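You operate a simulated robot arm through the tools that you are given. There is no shell and no other tool.

You are at the controls of a simulated robot arm. One attempt, no reset.

Task
Top up the grey rubber caps. At the end: the green shackle is on the side deck; there are three grey rubber caps on the side deck, made up from those on the left half of the bench; the orange shackle is on the side deck; whatever was shut is shut again. Leave all else as you found it, and nothing knocked over. Set down upright: orange shackle, green shackle.

It is judged by the outcome, as a careful person would: the job done as asked, and still so three seconds after it is handed in. It fails if anything else is knocked over, pushed out of place, dropped, spilled or broken. A push-on lid holds only when it is set on centred and level and pressed home; a screw cap is set on level and turned clockwise until tight.

Robot
A 7-joint arm with a two-finger gripper, fixed in place. Base frame: the origin is on the floor under the middle of its stand, x ahead of it, y to its left, z up. Readings come in mm, degrees, newtons and seconds.
With the tool pointing down near the work surface it reaches from about 100 to 680 mm from the base axis. Its first joint turns from -66.0 to 66.0 degrees. Payload 2.45 kg.
The TCP is the grasp point between the finger pads, 26 mm short of the fingertips. In the tool frame z runs along the fingers and y along their closing line. The gripper opens to 96 mm; its body begins 69 mm behind the TCP.
Orientation is that of the tool frame in the base frame, as a unit quaternion [x, y, z, w]. With the fingers straight down and closing along the base's y, the tool's x points along the base's -x, its y along +y and its z along -z.

Tools
- The arm moves only by the tool drive_tool. Its argument "moves" is a list of rows, each a list of 3 entries, a list of its own where there are three numbers: the shift along the tool's x, y, z in mm, then the turn, a rotation vector about the tool's x, y, z in degrees, then the opening, from 0 (shut) to 1 (fully open). In form: [[[dx, dy, dz], [wx, wy, wz], jaw], ...]. A call has 1 to 20 rows; each row shifts and turns the commanded pose from where the row before left it, along the tool's axes as they then stand. A row lasts 0.2 s, in which the tool goes at most 50 mm and 8.6 degrees; a call with a longer step from one row to the next is refused whole, and so is a gripper value outside its range. A pose out of reach is approached as far as the arm can. The call stops where the force on the tool passes 40 N (or 10 N more than at its start, if that is more) or the arm is blocked; 0.2 s more then pass. The fingers move at their own pace (about 50 mm/s each) and stop on an object; they squeeze with about 32 N. The grip force told is the motor's: it shows also when the fingers shut on nothing. Time passes only in rows, and 0.2 s behind the last, so rows that do not move let the fingers close. It gives the time, the measured TCP pose, the force on the tool (base axes), the opening and the grip force at its end, in the units of the frame above (readings bear some noise), with the torque about the TCP (base axes, N m) and any sound that the robot's microphone picked up, and new pictures: "pictures" is both (left out), scene, wrist or none.
- Cameras (640 x 400 px; columns grow to the right, rows downward): "scene" is fixed at [166.5, -408.4, 1402.1]; the picture's right is [0.68, -0.73, 0.00], its down [-0.57, -0.53, -0.63] and it looks along [0.46, 0.43, -0.77] (base axes); focal length 283 px, centre (320, 200). "wrist" rides on the gripper at [82, 3, -98] in the tool frame; the picture's right is [-0.04, 1.00, 0.00], its down [-0.73, -0.03, -0.68] and it looks along [-0.68, -0.03, 0.73] (tool axes); focal length 256 px, centre (320, 200). There is no depth. A picture from a camera that has moved, and an enlarged one, comes with that camera's place and axes in the base frame and with its lens.
- close_up(camera, box): a new picture of the part [left, top, right, bottom] of that camera's present view, enlarged. The clock stands still meanwhile.
- close_job(): hands the job in; it is judged then, once.

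Places have to be worked out from the pictures, the camera data and where the tool is seen. Open the gripper and draw the arm clear of the work before you hand the job in, unless the task says otherwise.

The tools are called after "Call:" as name(argument=value, ...) on one line, values as JSON. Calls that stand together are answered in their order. drive_tool: Moves the arm, as the interface text tells. Its arguments: {"type":"object","properties":{"moves":{"type":"array","items":{"type":"array"}},"pictures":{"type":"string","enum":["both","scene","wrist","none"]}},"required":["moves"]} The other tools are called the same way: close_up (camera, box) takes an enlarged picture of a part of a camera's view; close_job () hands the job in.

At the start:

```text
time_s: 0.0
tool_pos: [340.6, 13.8, 1137.1]
tool_rot: [-0.001, 1.0, 0.0, 0.001]
force: [-0.2, 0.2, 0.3]
moment: [0.0, 0.02, 0.02]
gripper_width: 96.0
grasp_force: 0.0
```

scene: 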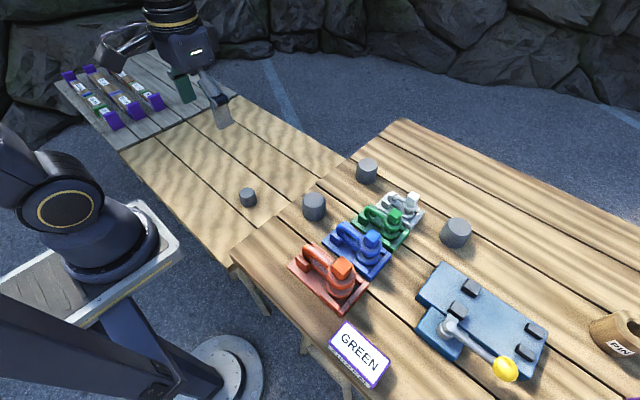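
wrist: 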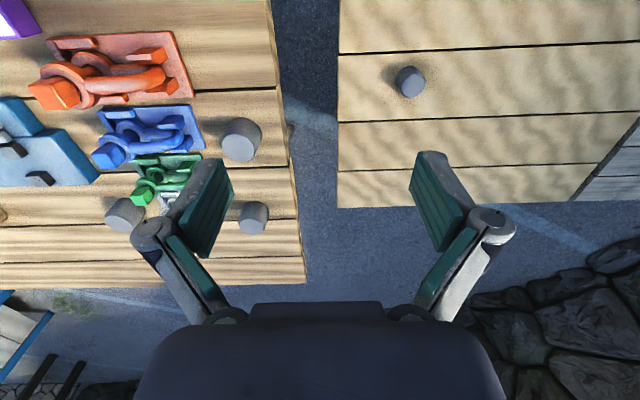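

I'll start by enlarging the parts of both views, to make out the objects, the side deck and anything that is shut.

Call:
close_up(camera="scene", box=[220, 140, 480, 310])

Call:
close_up(camera="scene", box=[400, 240, 640, 400])

Call:
close_up(camera="scene", box=[40, 40, 280, 220])

Call:
close_up(camera="wrist", box=[0, 0, 320, 250])

```text
2.35 times, centred on (350, 225) of scene
camera zoom: at [166.5, -408.4, 1402.1], right [0.68, -0.73, 0.0], down [-0.57, -0.53, -0.63], along [0.46, 0.43, -0.77], focal length 665 px, centre (249, 141)
```

zoom: 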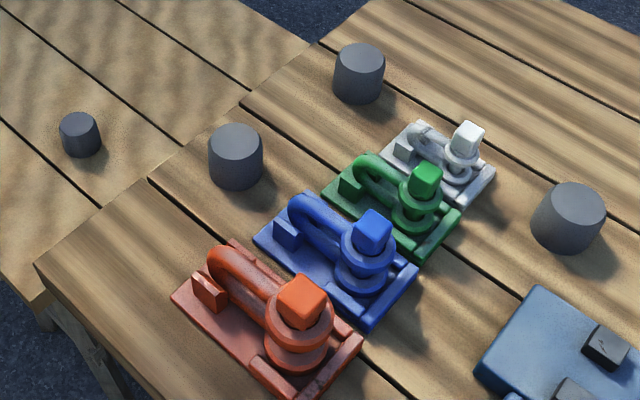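

```text
2.50 times, centred on (520, 320) of scene
camera zoom: at [166.5, -408.4, 1402.1], right [0.68, -0.73, 0.0], down [-0.57, -0.53, -0.63], along [0.46, 0.43, -0.77], focal length 707 px, centre (-180, -100)
```

zoom: 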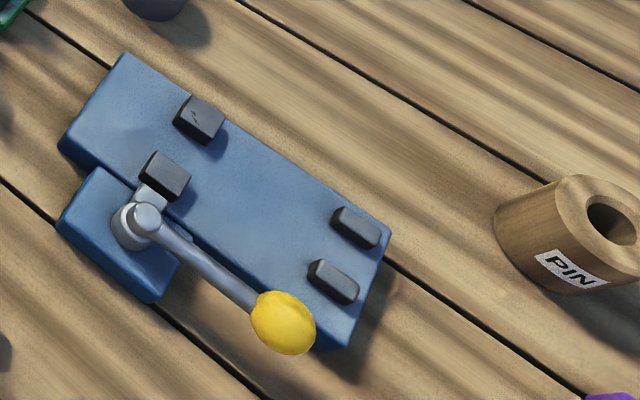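

```text
2.22 times, centred on (160, 130) of scene
camera zoom: at [166.5, -408.4, 1402.1], right [0.68, -0.73, 0.0], down [-0.57, -0.53, -0.63], along [0.46, 0.43, -0.77], focal length 628 px, centre (676, 356)
```

zoom: 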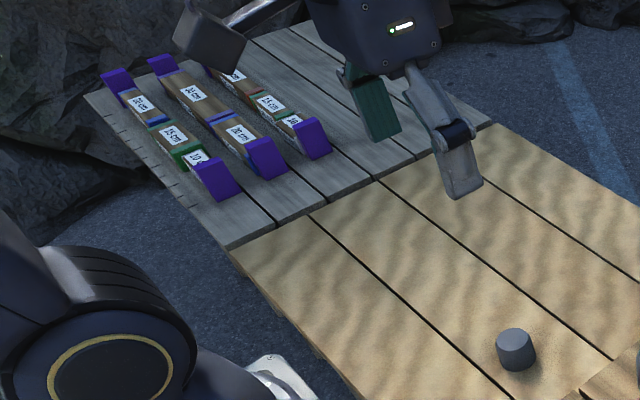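

```text
1.60 times, centred on (160, 125) of wrist
camera zoom: at [259.0, 17.5, 1235.1], right [0.04, 1.0, 0.0], down [0.73, -0.03, 0.68], along [0.68, -0.03, -0.73], focal length 410 px, centre (576, 320)
```

zoom: 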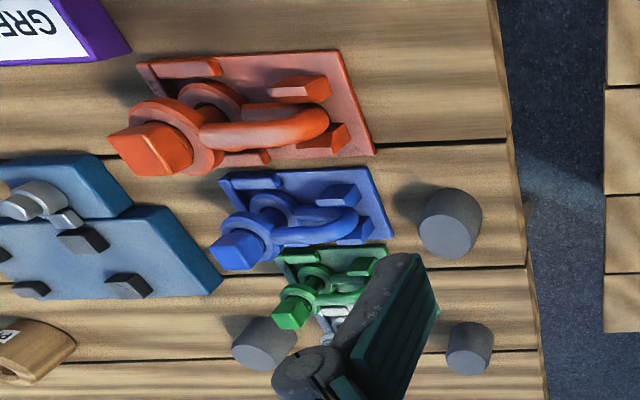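

From both views, the bench top lies at about z=855 and the side deck, with one cap near (457, 206), at about z=630. The shackles stand in a row along y≈-262. I'll carry the wrist camera high over the row for a better look.

Call:
drive_tool(moves=[[[7, -46, 6], [0, 0, 0], 1], [[7, -46, 6], [0, 0, 0], 1], [[7, -46, 6], [0, 0, 0], 1], [[7, -46, 6], [0, 0, 0], 1], [[7, -46, 6], [0, 0, 0], 1], [[7, -46, 6], [0, 0, 0], 1], [[0, 0, 0], [0, 0, 0], 1], [[0, 0, 0], [0, 0, 0], 1]], pictures="both")

```text
time_s: 1.8
tool_pos: [297.4, -261.3, 1100.7]
tool_rot: [0.001, 1.0, 0.0, 0.0]
force: [1.5, 0.6, -0.4]
moment: [-0.02, -0.02, 0.04]
gripper_width: 95.9
grasp_force: 0.0
camera wrist: at [216.3, -258.4, 1198.4], right [0.04, 1.0, 0.0], down [0.73, -0.03, 0.68], along [0.68, -0.03, -0.73], focal length 256 px, centre (320, 200)
```

scene: 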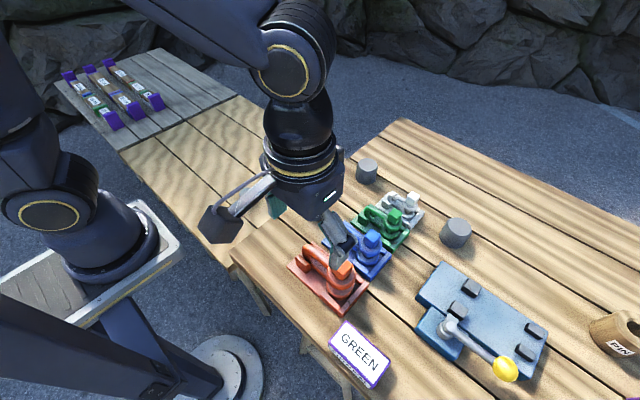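
wrist: 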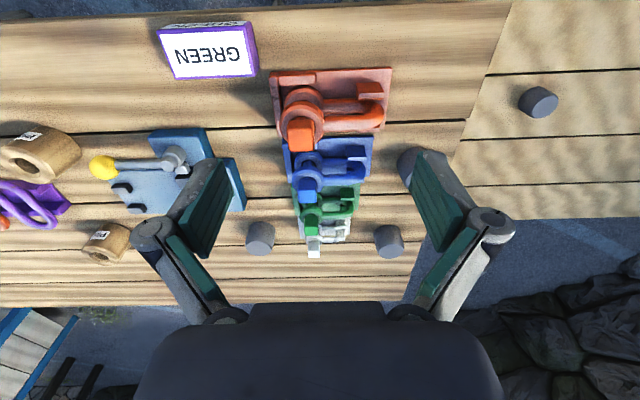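

Call:
close_up(camera="wrist", box=[240, 50, 440, 270])

Call:
close_up(camera="wrist", box=[0, 0, 280, 270])

```text
1.82 times, centred on (340, 160) of wrist
camera zoom: at [216.3, -258.4, 1198.4], right [0.04, 1.0, 0.0], down [0.73, -0.03, 0.68], along [0.68, -0.03, -0.73], focal length 465 px, centre (284, 273)
```

zoom: 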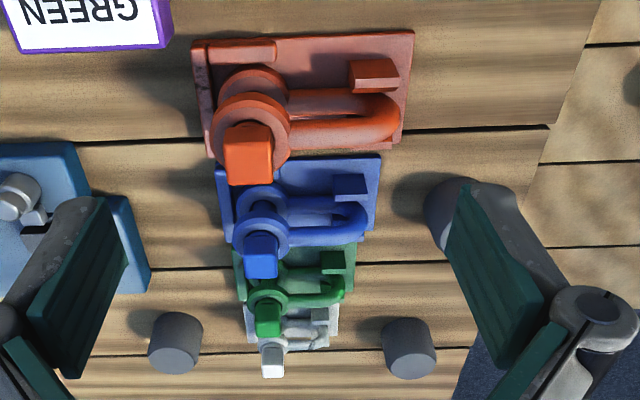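

```text
1.48 times, centred on (140, 135) of wrist
camera zoom: at [216.3, -258.4, 1198.4], right [0.04, 1.0, 0.0], down [0.73, -0.03, 0.68], along [0.68, -0.03, -0.73], focal length 379 px, centre (587, 296)
```

zoom: 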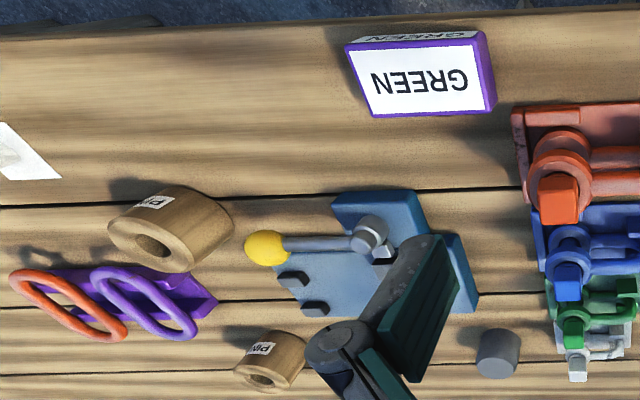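

The shackles look to stand in flat coloured nests with their square heads up. I'll turn the wrist 90° and come round to the +y side, above the row, to see the nests in profile.

Call:
drive_tool(moves=[[[0, 0, 0], [0, 0, 8.182], 1], [[0, 0, 0], [0, 0, 8.182], 1], [[0, 0, 0], [0, 0, 8.182], 1], [[0, 0, 0], [0, 0, 8.182], 1], [[0, 0, 0], [0, 0, 8.182], 1], [[0, 0, 0], [0, 0, 8.182], 1], [[0, 0, 0], [0, 0, 8.182], 1], [[0, 0, 0], [0, 0, 8.182], 1], [[0, 0, 0], [0, 0, 8.182], 1], [[0, 0, 0], [0, 0, 8.182], 1], [[0, 0, 0], [0, 0, 8.18], 1], [[22, 27.4, 18], [0, 0, 0], 1], [[22, 27.4, 18], [0, 0, 0], 1], [[22, 27.4, 18], [0, 0, 0], 1], [[22, 27.4, 18], [0, 0, 0], 1], [[22, 27.4, 18], [0, 0, 0], 1], [[0, 0, 0], [0, 0, 0], 1], [[0, 0, 0], [0, 0, 0], 1]], pictures="both")

```text
time_s: 5.6
tool_pos: [436.2, -151.1, 1011.2]
tool_rot: [0.707, 0.707, 0.0, 0.0]
force: [0.4, -0.3, -0.5]
moment: [0.01, 0.0, -0.01]
gripper_width: 95.8
grasp_force: 0.2
camera wrist: at [438.9, -69.1, 1109.0], right [1.0, -0.04, 0.0], down [-0.03, -0.73, 0.68], along [-0.03, -0.68, -0.73], focal length 256 px, centre (320, 200)
```

scene: 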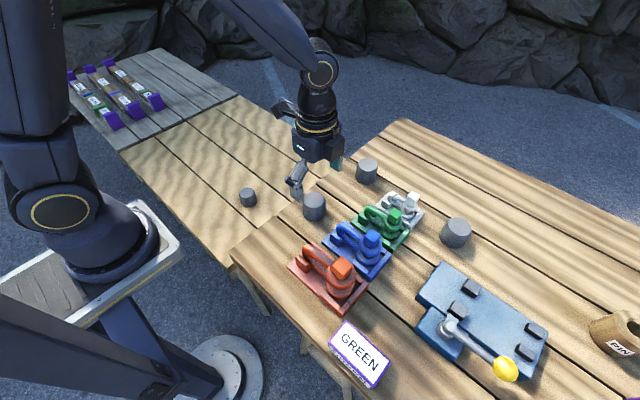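
wrist: 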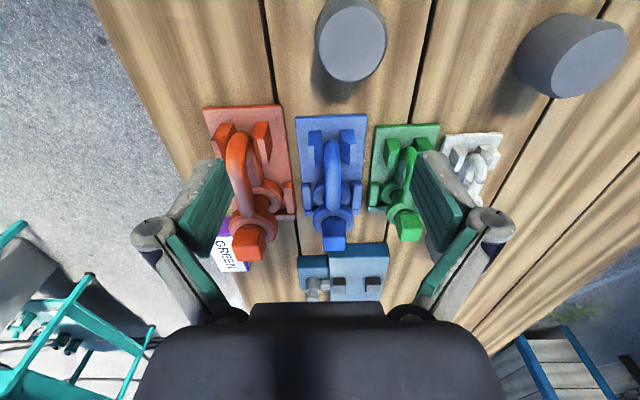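

Call:
close_up(camera="wrist", box=[190, 90, 350, 270])

Call:
close_up(camera="wrist", box=[350, 100, 520, 260])

Call:
close_up(camera="wrist", box=[290, 0, 640, 120])

Call:
close_up(camera="scene", box=[280, 180, 440, 320])

```text
2.22 times, centred on (270, 180) of wrist
camera zoom: at [438.9, -69.1, 1109.0], right [1.0, -0.04, 0.0], down [-0.03, -0.73, 0.68], along [-0.03, -0.68, -0.73], focal length 569 px, centre (431, 244)
```

zoom: 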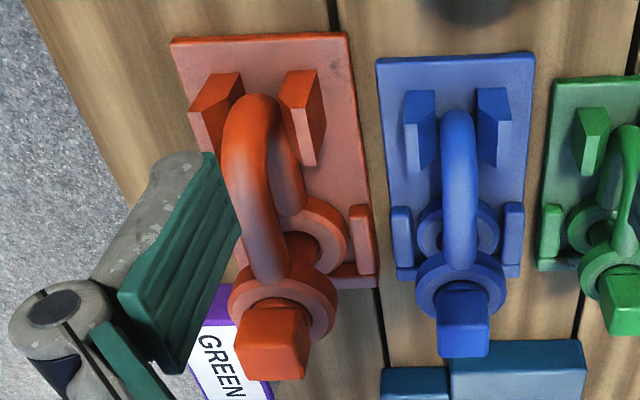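

```text
2.50 times, centred on (435, 180) of wrist
camera zoom: at [438.9, -69.1, 1109.0], right [1.0, -0.04, 0.0], down [-0.03, -0.73, 0.68], along [-0.03, -0.68, -0.73], focal length 640 px, centre (32, 250)
```

zoom: 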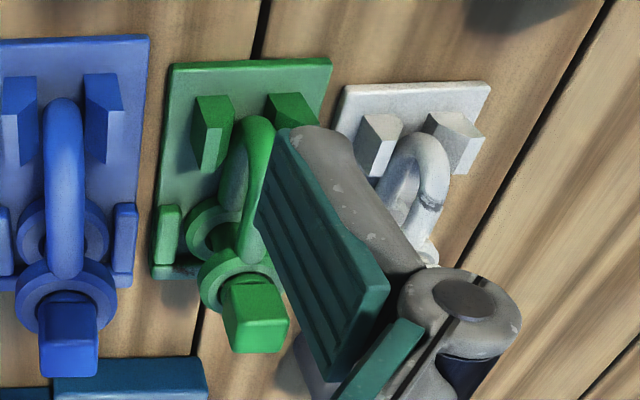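

```text
1.83 times, centred on (465, 60) of wrist
camera zoom: at [438.9, -69.1, 1109.0], right [1.0, -0.04, 0.0], down [-0.03, -0.73, 0.68], along [-0.03, -0.68, -0.73], focal length 468 px, centre (55, 456)
```

zoom: 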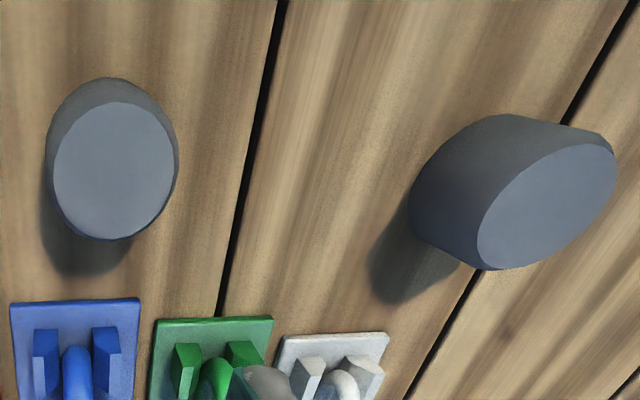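

```text
2.86 times, centred on (360, 250) of scene
camera zoom: at [166.5, -408.4, 1402.1], right [0.68, -0.73, 0.0], down [-0.57, -0.53, -0.63], along [0.46, 0.43, -0.77], focal length 808 px, centre (206, 57)
```

zoom: 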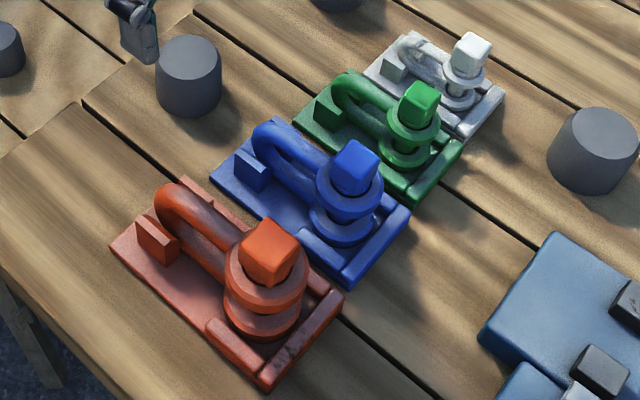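

Each shackle stands upright in its own nest: bow in a vertical plane, pin head on top, with head tops at z≈949 for orange and ≈934 for green. Cap 1 comes out at about (460, -114), top z≈894, and cap 2 at about (640, -135). I'll start with cap 1: line up above it and come partway down to check.

Call:
drive_tool(moves=[[[18, 12, 0], [0, 0, 0], 1], [[18.5, 12, 0], [0, 0, 0], 1], [[0, 0, 40], [0, 0, 0], 1], [[0, 0, 35], [0, 0, 0], 1], [[0, 0, 0], [0, 0, 0], 1], [[0, 0, 0], [0, 0, 0], 1]], pictures="both")

```text
time_s: 7.0
tool_pos: [458.5, -113.7, 937.0]
tool_rot: [0.707, 0.707, 0.0, 0.0]
force: [0.5, -1.0, 0.7]
moment: [0.02, 0.0, 0.0]
gripper_width: 96.0
grasp_force: 0.2
camera wrist: at [462.9, -32.7, 1034.3], right [1.0, -0.04, 0.0], down [-0.03, -0.73, 0.68], along [-0.03, -0.68, -0.73], focal length 256 px, centre (320, 200)
```

scene: 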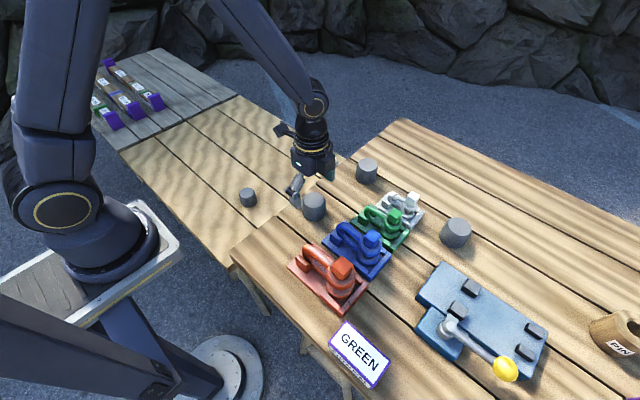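
wrist: 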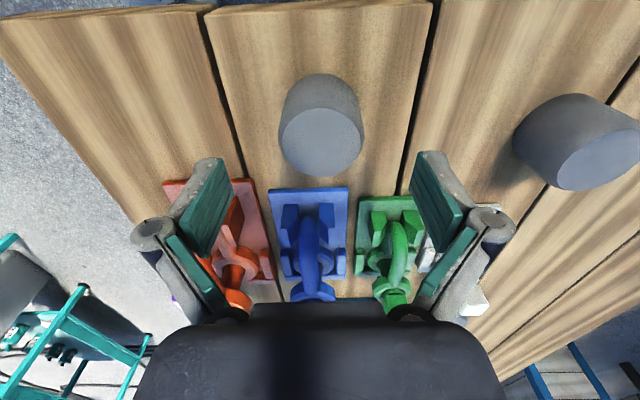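

The cap is centred between the fingers, at (460, -114). I'll go down to TCP z≈886 and close.

Call:
drive_tool(moves=[[[0, 1, 17], [0, 0, 0], 1], [[0, 0, 17], [0, 0, 0], 1], [[0, 0, 17], [0, 0, 0], 1], [[0, 0, 0], [0, 0, 0], 1], [[0, 0, 0], [0, 0, 0], 0.3], [[0, 0, 0], [0, 0, 0], 0.3], [[0, 0, 0], [0, 0, 0], 0.3], [[0, 0, 0], [0, 0, 0], 0.3], [[0, 0, 0], [0, 0, 0], 0.3]], pictures="wrist")

```text
time_s: 9.0
tool_pos: [458.9, -115.1, 885.2]
tool_rot: [0.707, 0.707, 0.0, 0.0]
force: [-2.5, -0.4, 3.9]
moment: [0.02, 0.18, -0.06]
gripper_width: 55.0
grasp_force: 31.9
camera wrist: at [463.8, -33.4, 983.2], right [1.0, -0.04, 0.0], down [-0.03, -0.73, 0.68], along [-0.03, -0.68, -0.73], focal length 256 px, centre (320, 200)
```

wrist: 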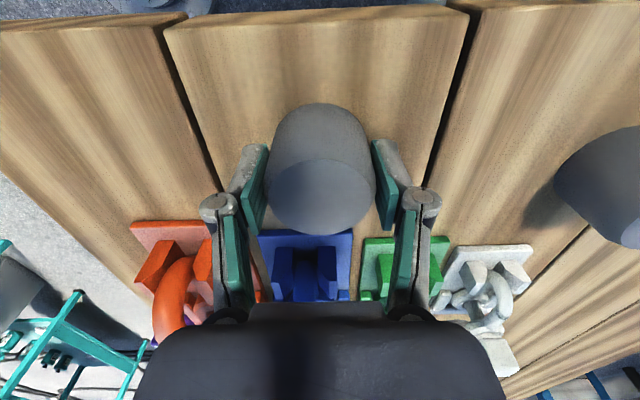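

The cap is held at 55 mm width. I'll lift it straight up, carry it over the side deck to about (460, 300) and come partway down.

Call:
drive_tool(moves=[[[0, 0, -15], [0, 0, 0], 0.3], [[0, 0, -30], [0, 0, 0], 0.3], [[0, 0, -35], [0, 0, 0], 0.3], [[30, 0, -5], [0, 0, 0], 0.3], [[38, 0, 0], [0, 0, 0], 0.3], [[38, 0, 0], [0, 0, 0], 0.3], [[38, 0, 0], [0, 0, 0], 0.3], [[38, 0, 0], [0, 0, 0], 0.3], [[38, 0, 0], [0, 0, 0], 0.3], [[38, 0, 0], [0, 0, 0], 0.3], [[38, 0, 0], [0, 0, 0], 0.3], [[38, 0, 0], [0, 0, 0], 0.3], [[38, 0, 0], [0, 0, 0], 0.3], [[38, 0, 0], [0, 0, 0], 0.3], [[5, 1, 0], [0, 0, 0], 0.3], [[0, 0, 35], [0, 0, 0], 0.3], [[0, 0, 40], [0, 0, 0], 0.3], [[0, 0, 40], [0, 0, 0], 0.3], [[0, 0, 0], [0, 0, 0], 0.3], [[0, 0, 0], [0, 0, 0], 0.3]], pictures="both")

```text
time_s: 13.2
tool_pos: [461.2, 301.1, 855.1]
tool_rot: [0.708, 0.707, 0.001, 0.0]
force: [-0.3, 0.4, -0.2]
moment: [0.05, 0.01, 0.03]
gripper_width: 54.8
grasp_force: 31.8
camera wrist: at [465.4, 382.2, 952.7], right [1.0, -0.04, 0.0], down [-0.03, -0.73, 0.68], along [-0.03, -0.68, -0.73], focal length 256 px, centre (320, 200)
```

scene: 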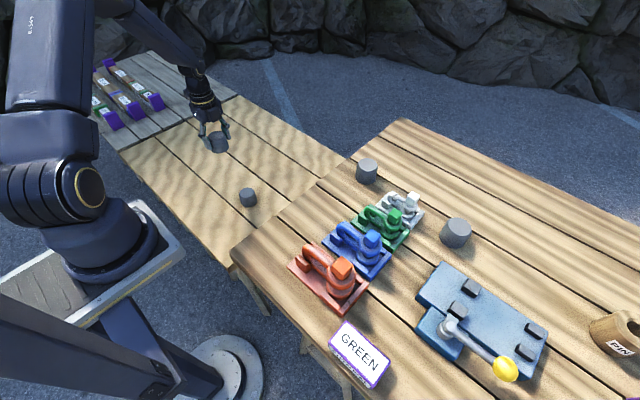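
wrist: 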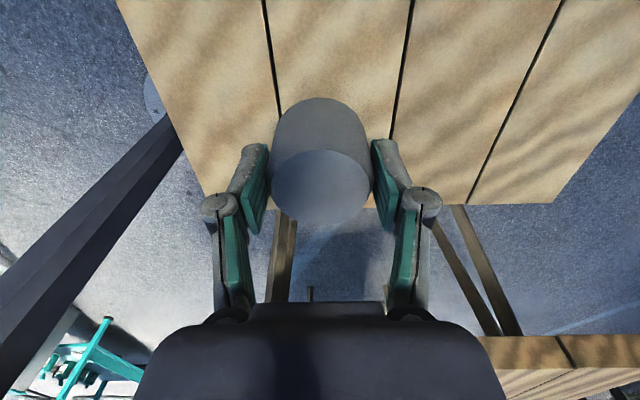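

The cap is held over the deck. I'll come down to z≈690 and look at the deck closely to judge its height before contact.

Call:
drive_tool(moves=[[[0, 0, 40], [0, 0, 0], 0.3], [[0, 0, 40], [0, 0, 0], 0.3], [[0, 0, 40], [0, 0, 0], 0.3], [[0, 0, 40], [0, 0, 0], 0.3], [[0, 0, 0], [0, 0, 0], 0.3], [[0, 0, 0], [0, 0, 0], 0.3]], pictures="both")

Call:
close_up(camera="scene", box=[170, 100, 290, 220])

```text
time_s: 14.6
tool_pos: [460.9, 298.4, 695.0]
tool_rot: [0.707, 0.707, 0.001, 0.0]
force: [-0.9, 0.4, -1.1]
moment: [0.0, -0.06, 0.04]
gripper_width: 54.8
grasp_force: 31.8
camera wrist: at [465.0, 380.6, 792.9], right [1.0, -0.04, 0.0], down [-0.03, -0.73, 0.68], along [-0.03, -0.68, -0.73], focal length 256 px, centre (320, 200)
```

scene: 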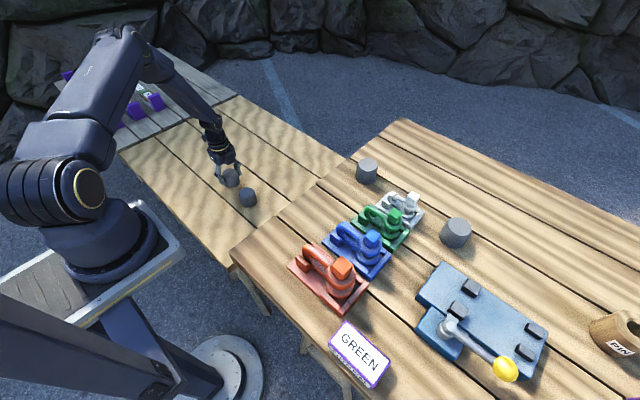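
wrist: 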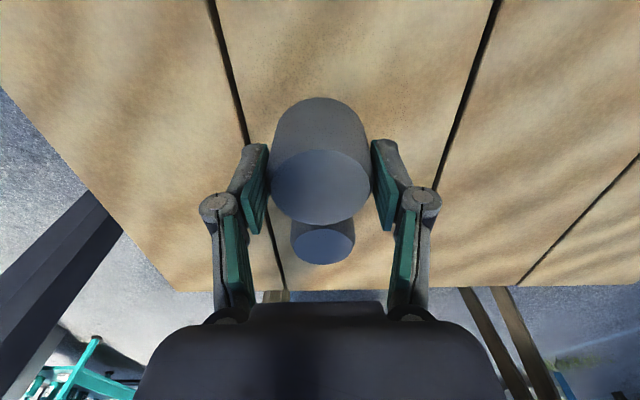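

```text
3.33 times, centred on (230, 160) of scene
camera zoom: at [166.5, -408.4, 1402.1], right [0.68, -0.73, 0.0], down [-0.57, -0.53, -0.63], along [0.46, 0.43, -0.77], focal length 942 px, centre (620, 333)
```

zoom: 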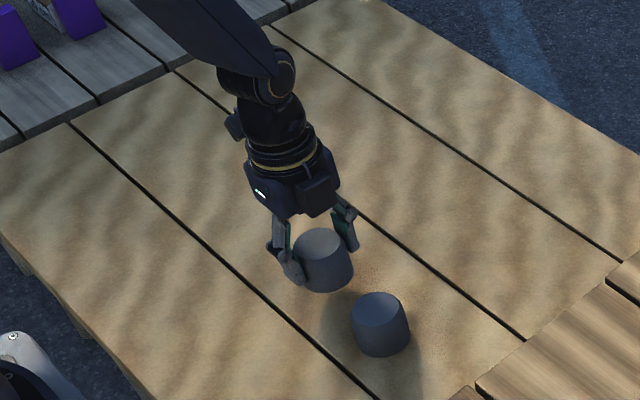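

The deck cap's top works out at z≈662, so my held cap should touch down with the TCP near z≈652. I'll go down to about 658 and then creep.

Call:
drive_tool(moves=[[[0, 0, 12], [0, 0, 0], 0.3], [[0, 0, 12], [0, 0, 0], 0.3], [[0, 0, 8], [0, 0, 0], 0.3], [[0, 0, 3], [0, 0, 0], 0.3], [[0, 0, 2], [0, 0, 0], 0.3], [[0, 0, 0], [0, 0, 0], 0.3]], pictures="none")

```text
time_s: 15.7
tool_pos: [461.5, 299.1, 662.3]
tool_rot: [0.707, 0.707, -0.001, -0.001]
force: [-4.9, -3.8, 10.7]
moment: [0.04, 0.0, -0.02]
gripper_width: 55.0
grasp_force: 31.8
stopped in row 5: the force on the tool passed its limit at 45 N (the readings are from after the stop); the commanded pose is now the measured one
```

The force stopped the move at z=662, a little higher than I estimated, so the cap seems to be on the deck. I'll check that in pictures before letting go.

Call:
close_up(camera="scene", box=[190, 130, 290, 220])

Call:
close_up(camera="wrist", box=[200, 60, 440, 310])

```text
4.44 times, centred on (240, 175) of scene
camera zoom: at [166.3, -408.5, 1402.1], right [0.68, -0.73, 0.0], down [-0.57, -0.53, -0.63], along [0.47, 0.43, -0.77], focal length 1256 px, centre (676, 311)
```

zoom: 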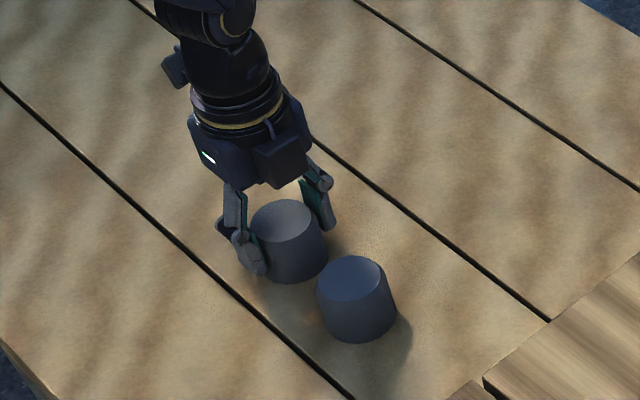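

```text
1.60 times, centred on (320, 185) of wrist
camera zoom: at [465.0, 381.1, 759.9], right [1.0, -0.04, 0.0], down [-0.03, -0.73, 0.68], along [-0.03, -0.68, -0.73], focal length 410 px, centre (320, 224)
```

zoom: 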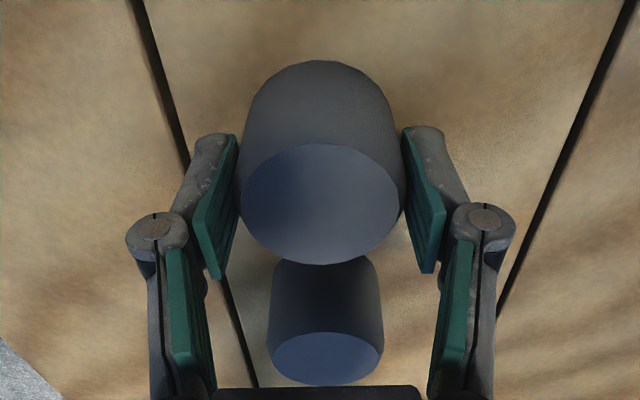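

The cap is on the deck beside the first one with a gap between them. I'll open the fingers and rise straight up.

Call:
drive_tool(moves=[[[0, 0, 0], [0, 0, 0], 0.65], [[0, 0, 0], [0, 0, 0], 0.8], [[0, 0, 0], [0, 0, 0], 0.9], [[0, 0, 0], [0, 0, 0], 0.9], [[0, 0, -10], [0, 0, 0], 0.9], [[0, 0, -25], [0, 0, 0], 0.9], [[0, 0, -40], [0, 0, 0], 0.9], [[0, 0, -45], [0, 0, 0], 0.9], [[0, 0, 0], [0, 0, 0], 0.9]], pictures="both")

```text
time_s: 17.7
tool_pos: [462.1, 299.2, 781.9]
tool_rot: [0.707, 0.707, -0.001, -0.001]
force: [0.5, 0.4, -0.8]
moment: [0.01, -0.03, 0.01]
gripper_width: 86.5
grasp_force: 0.1
camera wrist: at [465.8, 380.4, 879.8], right [1.0, -0.04, 0.0], down [-0.03, -0.73, 0.68], along [-0.03, -0.68, -0.73], focal length 256 px, centre (320, 200)
```

scene: 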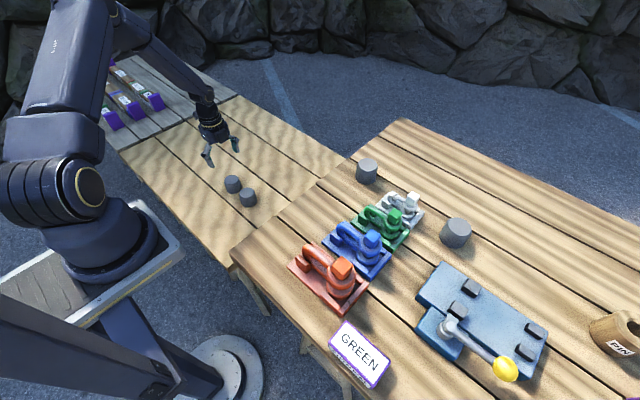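
wrist: 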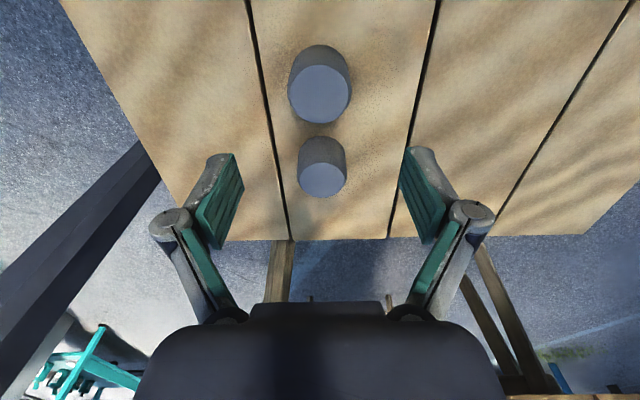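

Cap 1 stands well on the deck. Next is cap 2 at about (640, -135): rise to z≈960 and move above it.

Call:
drive_tool(moves=[[[0, 0, -45], [0, 0, 0], 0.95], [[0, 0, -45], [0, 0, 0], 0.95], [[0, 0, -45], [0, 0, 0], 0.95], [[0, 0, -40], [0, 0, 0], 1], [[-39.5, 16, 0], [0, 0, 0], 1], [[-39.5, 16, 0], [0, 0, 0], 1], [[-39.5, 16, 0], [0, 0, 0], 1], [[-39.5, 16, 0], [0, 0, 0], 1], [[-39.5, 16, 0], [0, 0, 0], 1], [[-39.5, 16, 0], [0, 0, 0], 1], [[-39.5, 16, 0], [0, 0, 0], 1], [[-39.5, 16, 0], [0, 0, 0], 1], [[-39.5, 16, 0], [0, 0, 0], 1], [[-39.5, 16, 0], [0, 0, 0], 1], [[-39, 16, 0], [0, 0, 0], 1], [[0, 0, 0], [0, 0, 0], 1], [[0, 0, 0], [0, 0, 0], 1]], pictures="both")

```text
time_s: 21.3
tool_pos: [639.0, -134.9, 956.6]
tool_rot: [0.707, 0.707, 0.0, -0.001]
force: [-0.3, 0.1, 0.3]
moment: [0.0, 0.02, -0.01]
gripper_width: 96.1
grasp_force: 0.0
camera wrist: at [642.6, -53.2, 1053.3], right [1.0, -0.04, 0.0], down [-0.03, -0.73, 0.68], along [-0.03, -0.68, -0.73], focal length 256 px, centre (320, 200)
```

scene: 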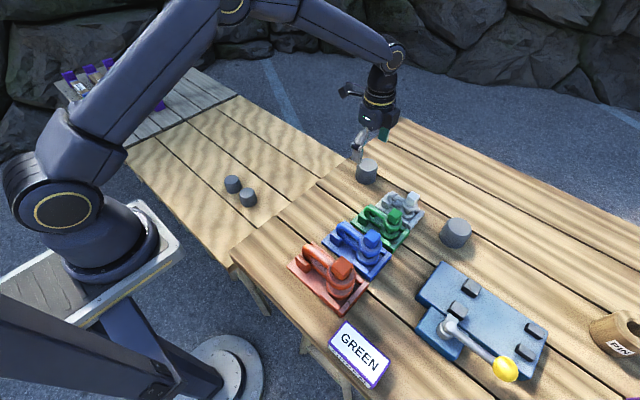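
wrist: 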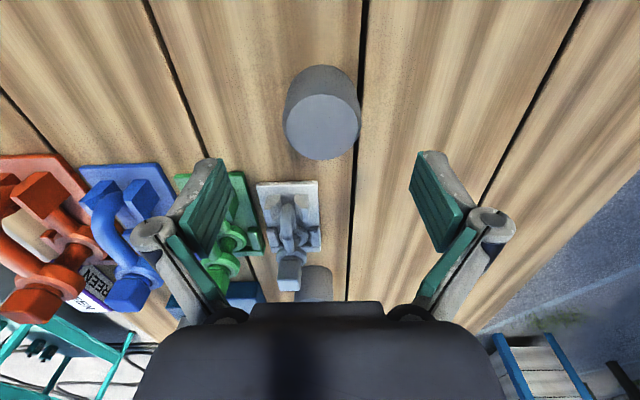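

Cap 2 is centred at (640, -134). I'll go down to TCP z≈886 and close on it.

Call:
drive_tool(moves=[[[0, 0, 25], [0, 0, 0], 1], [[0, 0, 25], [0, 0, 0], 1], [[0, 0, 20], [0, 0, 0], 1], [[0, 0, 0], [0, 0, 0], 1], [[0, 0, 0], [0, 0, 0], 0.3], [[0, 0, 0], [0, 0, 0], 0.3], [[0, 0, 0], [0, 0, 0], 0.3], [[0, 0, 0], [0, 0, 0], 0.3], [[0, 0, 0], [0, 0, 0], 0.3]], pictures="wrist")

```text
time_s: 23.3
tool_pos: [639.1, -133.7, 886.5]
tool_rot: [0.707, 0.707, 0.0, 0.0]
force: [2.4, -0.2, 4.3]
moment: [-0.01, -0.14, 0.05]
gripper_width: 54.6
grasp_force: 32.0
camera wrist: at [642.6, -52.5, 984.6], right [1.0, -0.04, 0.0], down [-0.03, -0.73, 0.68], along [-0.03, -0.68, -0.73], focal length 256 px, centre (320, 200)
```

wrist: 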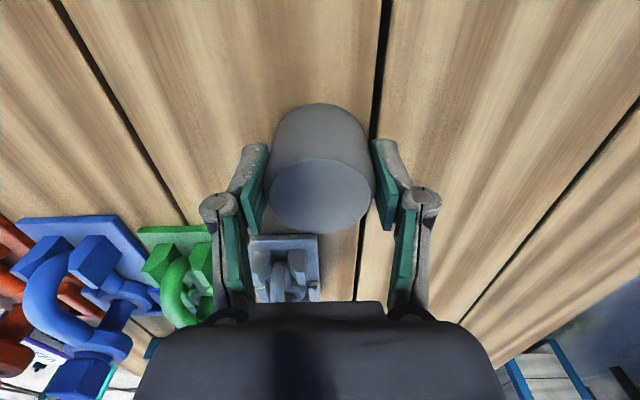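

Cap 2 is held. I'll lift it and carry it over the deck to about (460, 392), clear of the other two.

Call:
drive_tool(moves=[[[0, 0, -15], [0, 0, 0], 0.3], [[0, 0, -30], [0, 0, 0], 0.3], [[0, 0, -35], [0, 0, 0], 0.3], [[30, -10, 0], [0, 0, 0], 0.3], [[40, -14, 0], [0, 0, 0], 0.3], [[40, -14, 0], [0, 0, 0], 0.3], [[40, -14, 0], [0, 0, 0], 0.3], [[40, -14, 0], [0, 0, 0], 0.3], [[40, -14, 0], [0, 0, 0], 0.3], [[40, -14, 0], [0, 0, 0], 0.3], [[40, -14, 0], [0, 0, 0], 0.3], [[40, -14, 0], [0, 0, 0], 0.3], [[40, -14, 0], [0, 0, 0], 0.3], [[40, -14, 0], [0, 0, 0], 0.3], [[40, -14, 0], [0, 0, 0], 0.3], [[40, -14, 0], [0, 0, 0], 0.3], [[16, -1, 0], [0, 0, 0], 0.3], [[0, 0, 0], [0, 0, 0], 0.3]], pictures="scene")

```text
time_s: 27.1
tool_pos: [459.3, 391.3, 966.5]
tool_rot: [0.708, 0.707, 0.0, -0.001]
force: [0.3, -0.7, -0.6]
moment: [0.01, 0.02, 0.0]
gripper_width: 54.8
grasp_force: 32.2
```

scene: 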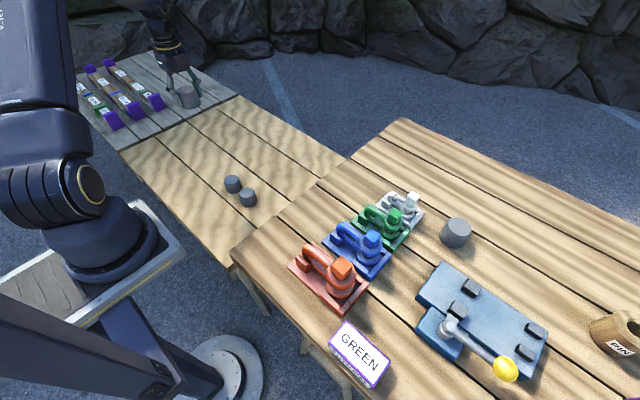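

I'm above the spot. The first cap touched down at TCP z≈662, so I'll go down to about 675 and look.

Call:
drive_tool(moves=[[[0, 0, 35], [0, 0, 0], 0.3], [[0, 0, 45], [0, 0, 0], 0.3], [[0, 0, 45], [0, 0, 0], 0.3], [[0, 0, 45], [0, 0, 0], 0.3], [[0, 0, 45], [0, 0, 0], 0.3], [[0, 0, 40], [0, 0, 0], 0.3], [[0, 0, 25], [0, 0, 0], 0.3], [[0, 0, 10], [0, 0, 0], 0.3], [[0, 0, 0], [0, 0, 0], 0.3], [[0, 0, 0], [0, 0, 0], 0.3]], pictures="both")

```text
time_s: 29.3
tool_pos: [458.2, 392.3, 676.0]
tool_rot: [0.707, 0.707, 0.0, -0.001]
force: [-0.5, 0.5, -0.5]
moment: [-0.02, 0.03, -0.01]
gripper_width: 54.8
grasp_force: 32.3
camera wrist: at [462.7, 473.8, 774.0], right [1.0, -0.04, 0.0], down [-0.03, -0.73, 0.68], along [-0.03, -0.68, -0.73], focal length 256 px, centre (320, 200)
```

scene: 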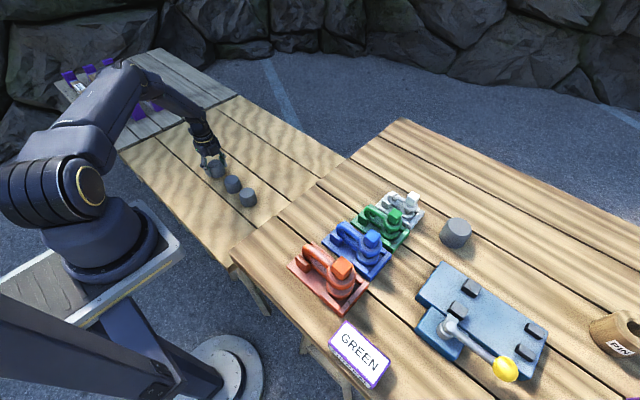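
wrist: 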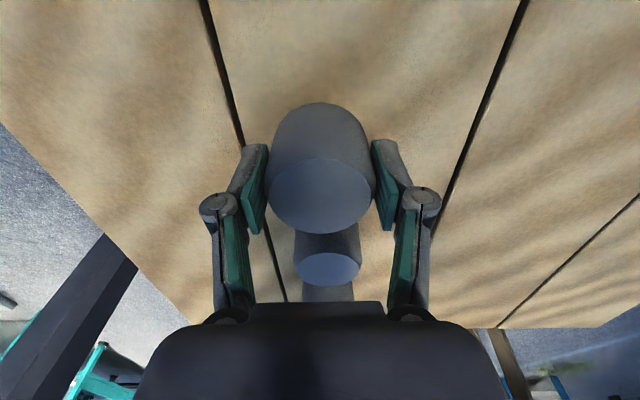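

Now I'll creep down the last 12 mm or so in small steps.

Call:
drive_tool(moves=[[[0, 0, 4], [0, 0, 0], 0.3], [[0, 0, 3], [0, 0, 0], 0.3], [[0, 0, 2], [0, 0, 0], 0.3], [[0, 0, 1], [0, 0, 0], 0.3], [[0, 0, 1], [0, 0, 0], 0.3], [[0, 0, 0], [0, 0, 0], 0.3]], pictures="none")

```text
time_s: 30.7
tool_pos: [457.8, 391.2, 664.8]
tool_rot: [0.707, 0.707, 0.0, -0.002]
force: [-1.0, 0.0, -1.2]
moment: [0.0, -0.01, -0.01]
gripper_width: 54.9
grasp_force: 32.4
```

Call:
drive_tool(moves=[[[0, 0, 1], [0, 0, 0], 0.3], [[0, 0, 0.7], [0, 0, 0], 0.3], [[0, 0, 0], [0, 0, 0], 0.3]], pictures="none")

```text
time_s: 31.5
tool_pos: [458.2, 392.1, 664.5]
tool_rot: [0.707, 0.707, -0.001, -0.002]
force: [0.8, -0.4, 0.2]
moment: [-0.03, -0.01, 0.01]
gripper_width: 54.8
grasp_force: 32.3
```

There's no clear contact yet, since the force is still about 0, so I'll keep creeping by 1 mm steps.

Call:
drive_tool(moves=[[[0, 0, 0.8], [0, 0, 0], 0.3], [[0, 0, 0.8], [0, 0, 0], 0.3], [[0, 0, 0], [0, 0, 0], 0.3]], pictures="none")

```text
time_s: 32.3
tool_pos: [457.6, 391.2, 663.0]
tool_rot: [0.707, 0.707, -0.001, -0.001]
force: [0.0, -0.3, -0.1]
moment: [0.0, 0.0, 0.0]
gripper_width: 54.9
grasp_force: 31.7
```

Call:
drive_tool(moves=[[[0, 0, 0.8], [0, 0, 0], 0.3], [[0, 0, 0.8], [0, 0, 0], 0.3], [[0, 0, 0], [0, 0, 0], 0.3]], pictures="none")

```text
time_s: 33.1
tool_pos: [457.4, 391.9, 660.5]
tool_rot: [0.707, 0.707, 0.0, 0.0]
force: [-0.5, 0.0, -0.3]
moment: [0.02, 0.01, 0.0]
gripper_width: 54.9
grasp_force: 32.6
```

Still free. I'll continue with small steps.

Call:
drive_tool(moves=[[[0, 0, 0.8], [0, 0, 0], 0.3], [[0, 0, 0.8], [0, 0, 0], 0.3], [[0, 0, 0], [0, 0, 0], 0.3]], pictures="none")

```text
time_s: 33.9
tool_pos: [458.9, 392.5, 659.2]
tool_rot: [0.707, 0.707, -0.001, 0.0]
force: [0.1, 0.1, -0.4]
moment: [0.01, 0.02, 0.0]
gripper_width: 55.0
grasp_force: 31.8
```

Call:
close_up(camera="scene", box=[180, 130, 270, 215])

Call:
close_up(camera="wrist", box=[200, 60, 440, 310])

```text
4.71 times, centred on (225, 172) of scene
camera zoom: at [166.5, -408.4, 1402.1], right [0.68, -0.73, 0.0], down [-0.57, -0.53, -0.63], along [0.46, 0.43, -0.77], focal length 1330 px, centre (767, 329)
```

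zoom: 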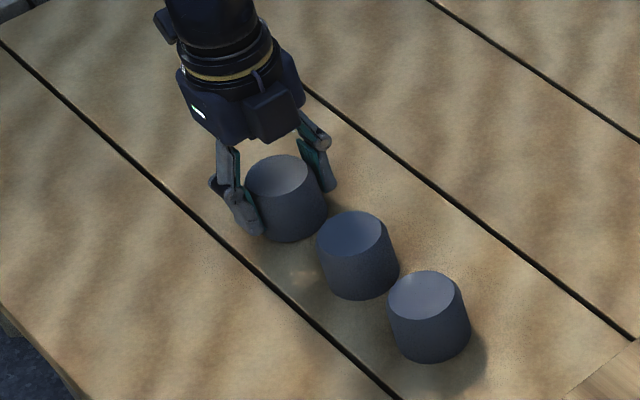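

```text
1.60 times, centred on (320, 185) of wrist
camera zoom: at [462.3, 473.3, 757.0], right [1.0, -0.04, 0.0], down [-0.03, -0.73, 0.68], along [-0.03, -0.68, -0.73], focal length 410 px, centre (320, 224)
```

zoom: 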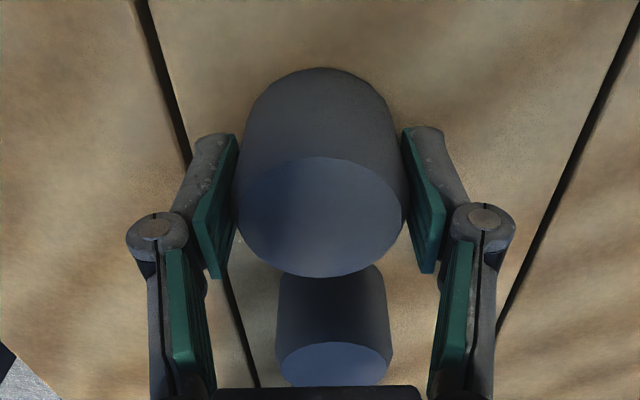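

Compared with cap 1, this cap sits a few mm higher in the jaws; cap 1 seems to have slipped a little lower. Contact should come near 652–655, so I'll keep creeping.

Call:
drive_tool(moves=[[[0, 0, 1], [0, 0, 0], 0.3], [[0, 0, 1], [0, 0, 0], 0.3], [[0, 0, 1], [0, 0, 0], 0.3], [[0, 0, 0], [0, 0, 0], 0.3]], pictures="none")

```text
time_s: 34.9
tool_pos: [459.2, 391.8, 655.9]
tool_rot: [0.707, 0.707, 0.0, -0.001]
force: [-3.9, -3.6, 12.0]
moment: [-0.13, -0.14, -0.01]
gripper_width: 54.8
grasp_force: 31.9
```

There's contact at z≈656, with 12 N up. I'll release and rise.

Call:
drive_tool(moves=[[[0, 0, 0], [0, 0, 0], 0.65], [[0, 0, 0], [0, 0, 0], 0.8], [[0, 0, 0], [0, 0, 0], 0.9], [[0, 0, 0], [0, 0, 0], 0.9], [[0, 0, -10], [0, 0, 0], 0.9], [[0, 0, -25], [0, 0, 0], 0.9], [[0, 0, -40], [0, 0, 0], 0.9], [[0, 0, -45], [0, 0, 0], 0.9], [[0, 0, 0], [0, 0, 0], 0.9]], pictures="both")

```text
time_s: 36.9
tool_pos: [457.0, 391.7, 776.2]
tool_rot: [0.707, 0.707, -0.001, 0.0]
force: [-0.3, 0.1, 0.3]
moment: [-0.02, 0.0, -0.04]
gripper_width: 86.7
grasp_force: 0.0
camera wrist: at [461.5, 473.1, 873.2], right [1.0, -0.04, 0.0], down [-0.03, -0.73, 0.68], along [-0.03, -0.68, -0.73], focal length 256 px, centre (320, 200)
```

scene: 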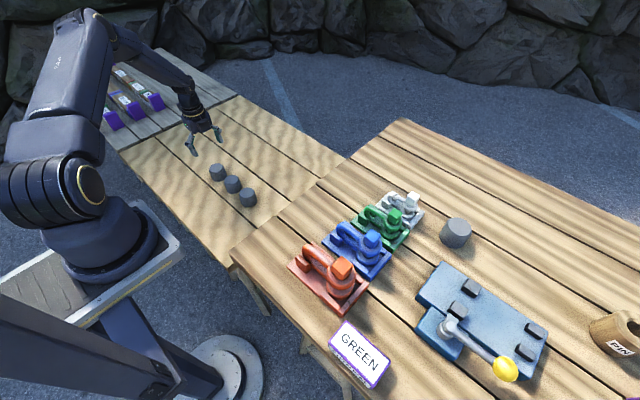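
wrist: 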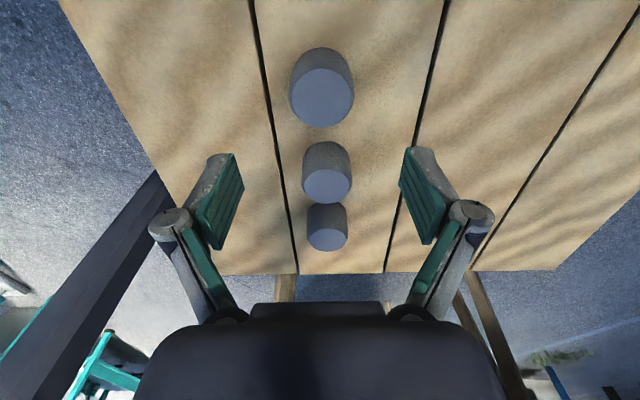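

All three caps stand on the side deck. Now the orange shackle: I'll go high and view it from directly in line with its axis, to get its centre line and yaw.

Call:
drive_tool(moves=[[[0, 0, -45], [0, 0, 0], 0.9], [[0, 0, -45], [0, 0, 0], 0.9], [[0, 0, -45], [0, 0, 0], 0.9], [[0, 0, -45], [0, 0, 0], 0.9], [[0, 0, -45], [0, 0, 0], 0.9], [[-41.6, -7.5, 0], [0, 0, 0], 1], [[-41.6, -7.5, 0], [0, 0, 0], 1], [[-41.6, -7.5, 0], [0, 0, 0], 1], [[-41.6, -7.5, 0], [0, 0, 0], 1], [[-41.6, -7.5, 0], [0, 0, 0], 1], [[-41.6, -7.5, 0], [0, 0, 0], 1], [[-41.6, -7.5, 0], [0, 0, 0], 1], [[-41.6, -7.5, 0], [0, 0, 0], 1], [[-41.6, -7.5, 0], [0, 0, 0], 1], [[-41.6, -7.5, 0], [0, 0, 0], 1], [[-41.6, -7.5, 0], [0, 0, 0], 1], [[-41.6, -7.5, 0], [0, 0, 0], 1], [[-41.6, -7.5, 0], [0, 0, 0], 1], [[-41.6, -7.5, 0], [0, 0, 0], 1], [[0, 0, 0], [0, 0, 0], 1]], pictures="both")

Call:
close_up(camera="wrist", box=[230, 60, 430, 290])

```text
time_s: 41.1
tool_pos: [354.8, -190.8, 1001.6]
tool_rot: [0.707, 0.707, -0.001, -0.001]
force: [0.1, 0.0, 0.5]
moment: [-0.01, 0.0, 0.0]
gripper_width: 96.1
grasp_force: 0.1
camera wrist: at [358.7, -109.8, 1099.4], right [1.0, -0.04, 0.0], down [-0.03, -0.73, 0.68], along [-0.03, -0.68, -0.73], focal length 256 px, centre (320, 200)
```

scene: 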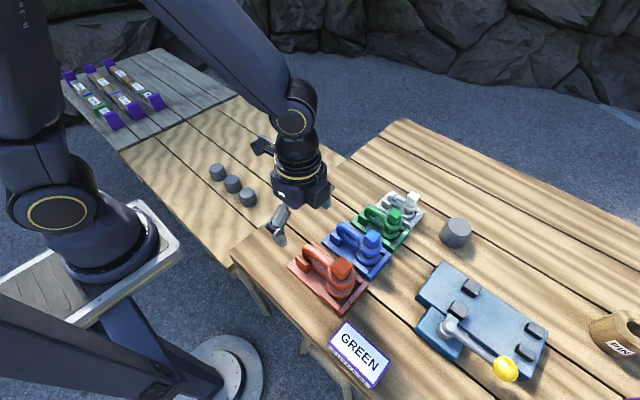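
wrist: 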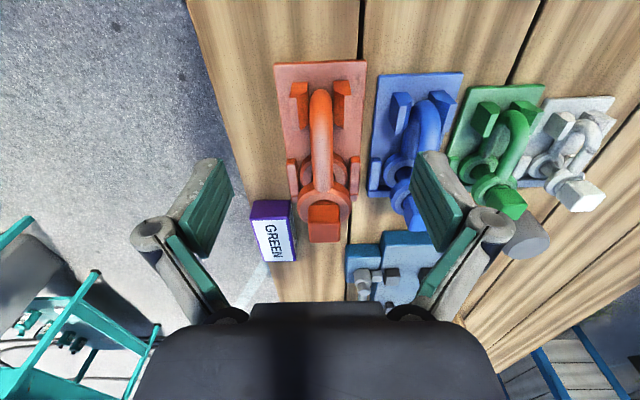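

```text
1.74 times, centred on (330, 175) of wrist
camera zoom: at [358.7, -109.8, 1099.4], right [1.0, -0.04, 0.0], down [-0.03, -0.73, 0.68], along [-0.03, -0.68, -0.73], focal length 445 px, centre (303, 244)
```

zoom: 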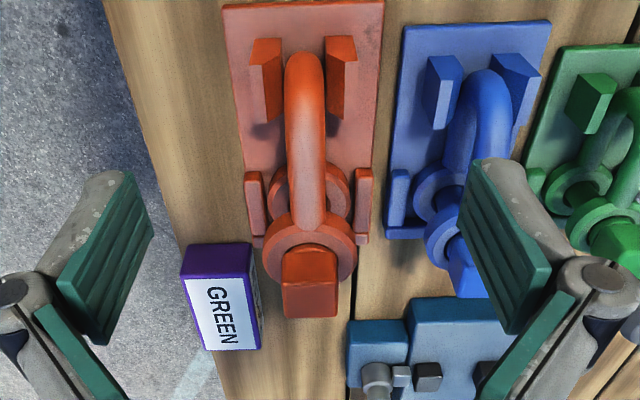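

The orange shackle's axis lies at x≈355, straight along y. The blocks end at y≈-220 and the eyes begin at y≈-261, so the fingers fit around the bow at y≈-242. I'll narrow the jaws to 44 mm, line up and come partway down to check.

Call:
drive_tool(moves=[[[0, 0, 0], [0, 0, 0], 0.46], [[-25, 0.2, 0], [0, 0, 0], 0.46], [[-26, 0, 0], [0, 0, 0], 0.46], [[0, 0, 25], [0, 0, 0], 0.46], [[0, 0, 20], [0, 0, 0], 0.46], [[0, 0, 0], [0, 0, 0], 0.46], [[0, 0, 0], [0, 0, 0], 0.46]], pictures="both")

Call:
close_up(camera="wrist", box=[200, 60, 440, 310])

Call:
close_up(camera="scene", box=[250, 170, 410, 320])

```text
time_s: 42.7
tool_pos: [354.9, -241.1, 956.5]
tool_rot: [0.707, 0.707, 0.0, -0.001]
force: [0.4, 0.9, 0.1]
moment: [0.0, 0.01, 0.02]
gripper_width: 44.1
grasp_force: 0.1
camera wrist: at [358.9, -159.9, 1054.1], right [1.0, -0.04, 0.0], down [-0.03, -0.73, 0.68], along [-0.03, -0.68, -0.73], focal length 256 px, centre (320, 200)
```

scene: 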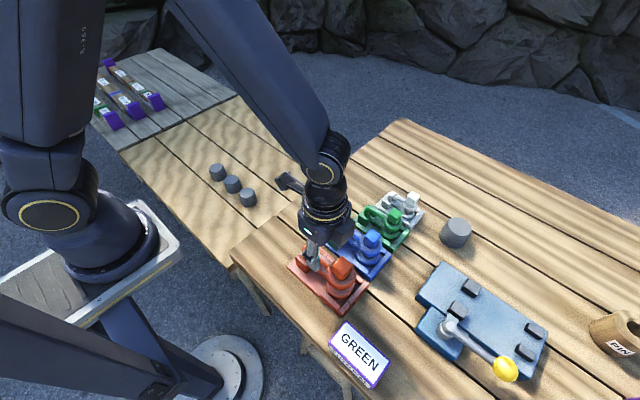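
wrist: 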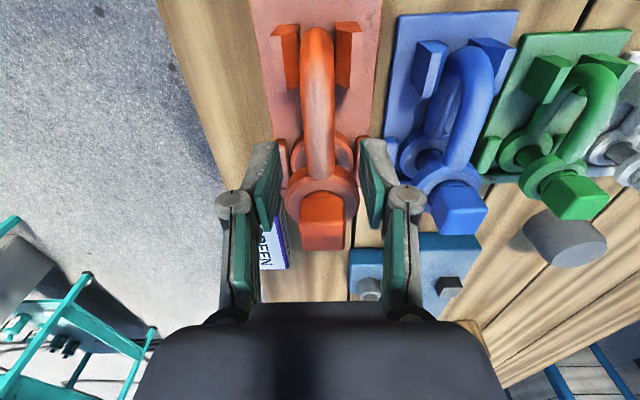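

```text
1.60 times, centred on (320, 185) of wrist
camera zoom: at [358.9, -159.9, 1054.1], right [1.0, -0.04, 0.0], down [-0.03, -0.73, 0.68], along [-0.03, -0.68, -0.73], focal length 410 px, centre (320, 224)
```

zoom: 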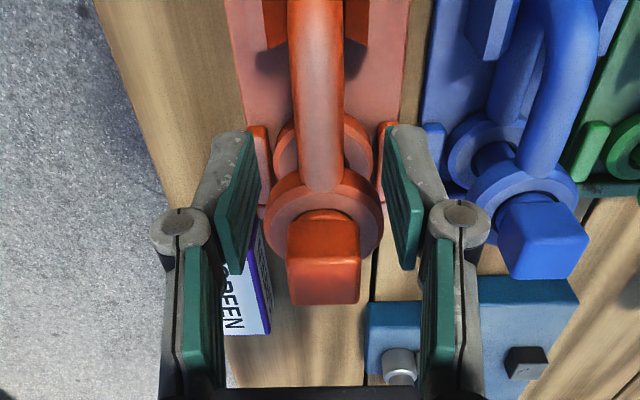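

```text
2.67 times, centred on (330, 245) of scene
camera zoom: at [166.5, -408.4, 1402.1], right [0.68, -0.73, 0.0], down [-0.57, -0.53, -0.63], along [0.46, 0.43, -0.77], focal length 754 px, centre (293, 80)
```

zoom: 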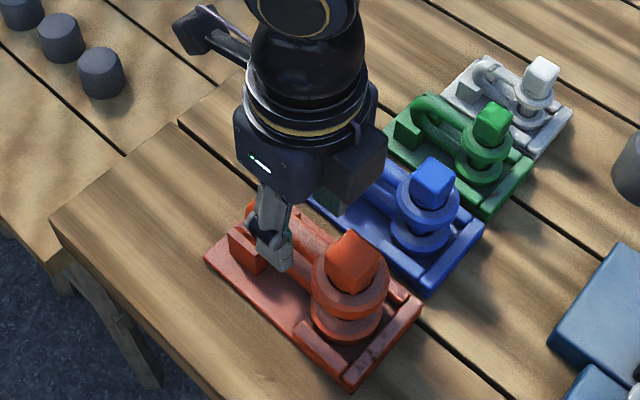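

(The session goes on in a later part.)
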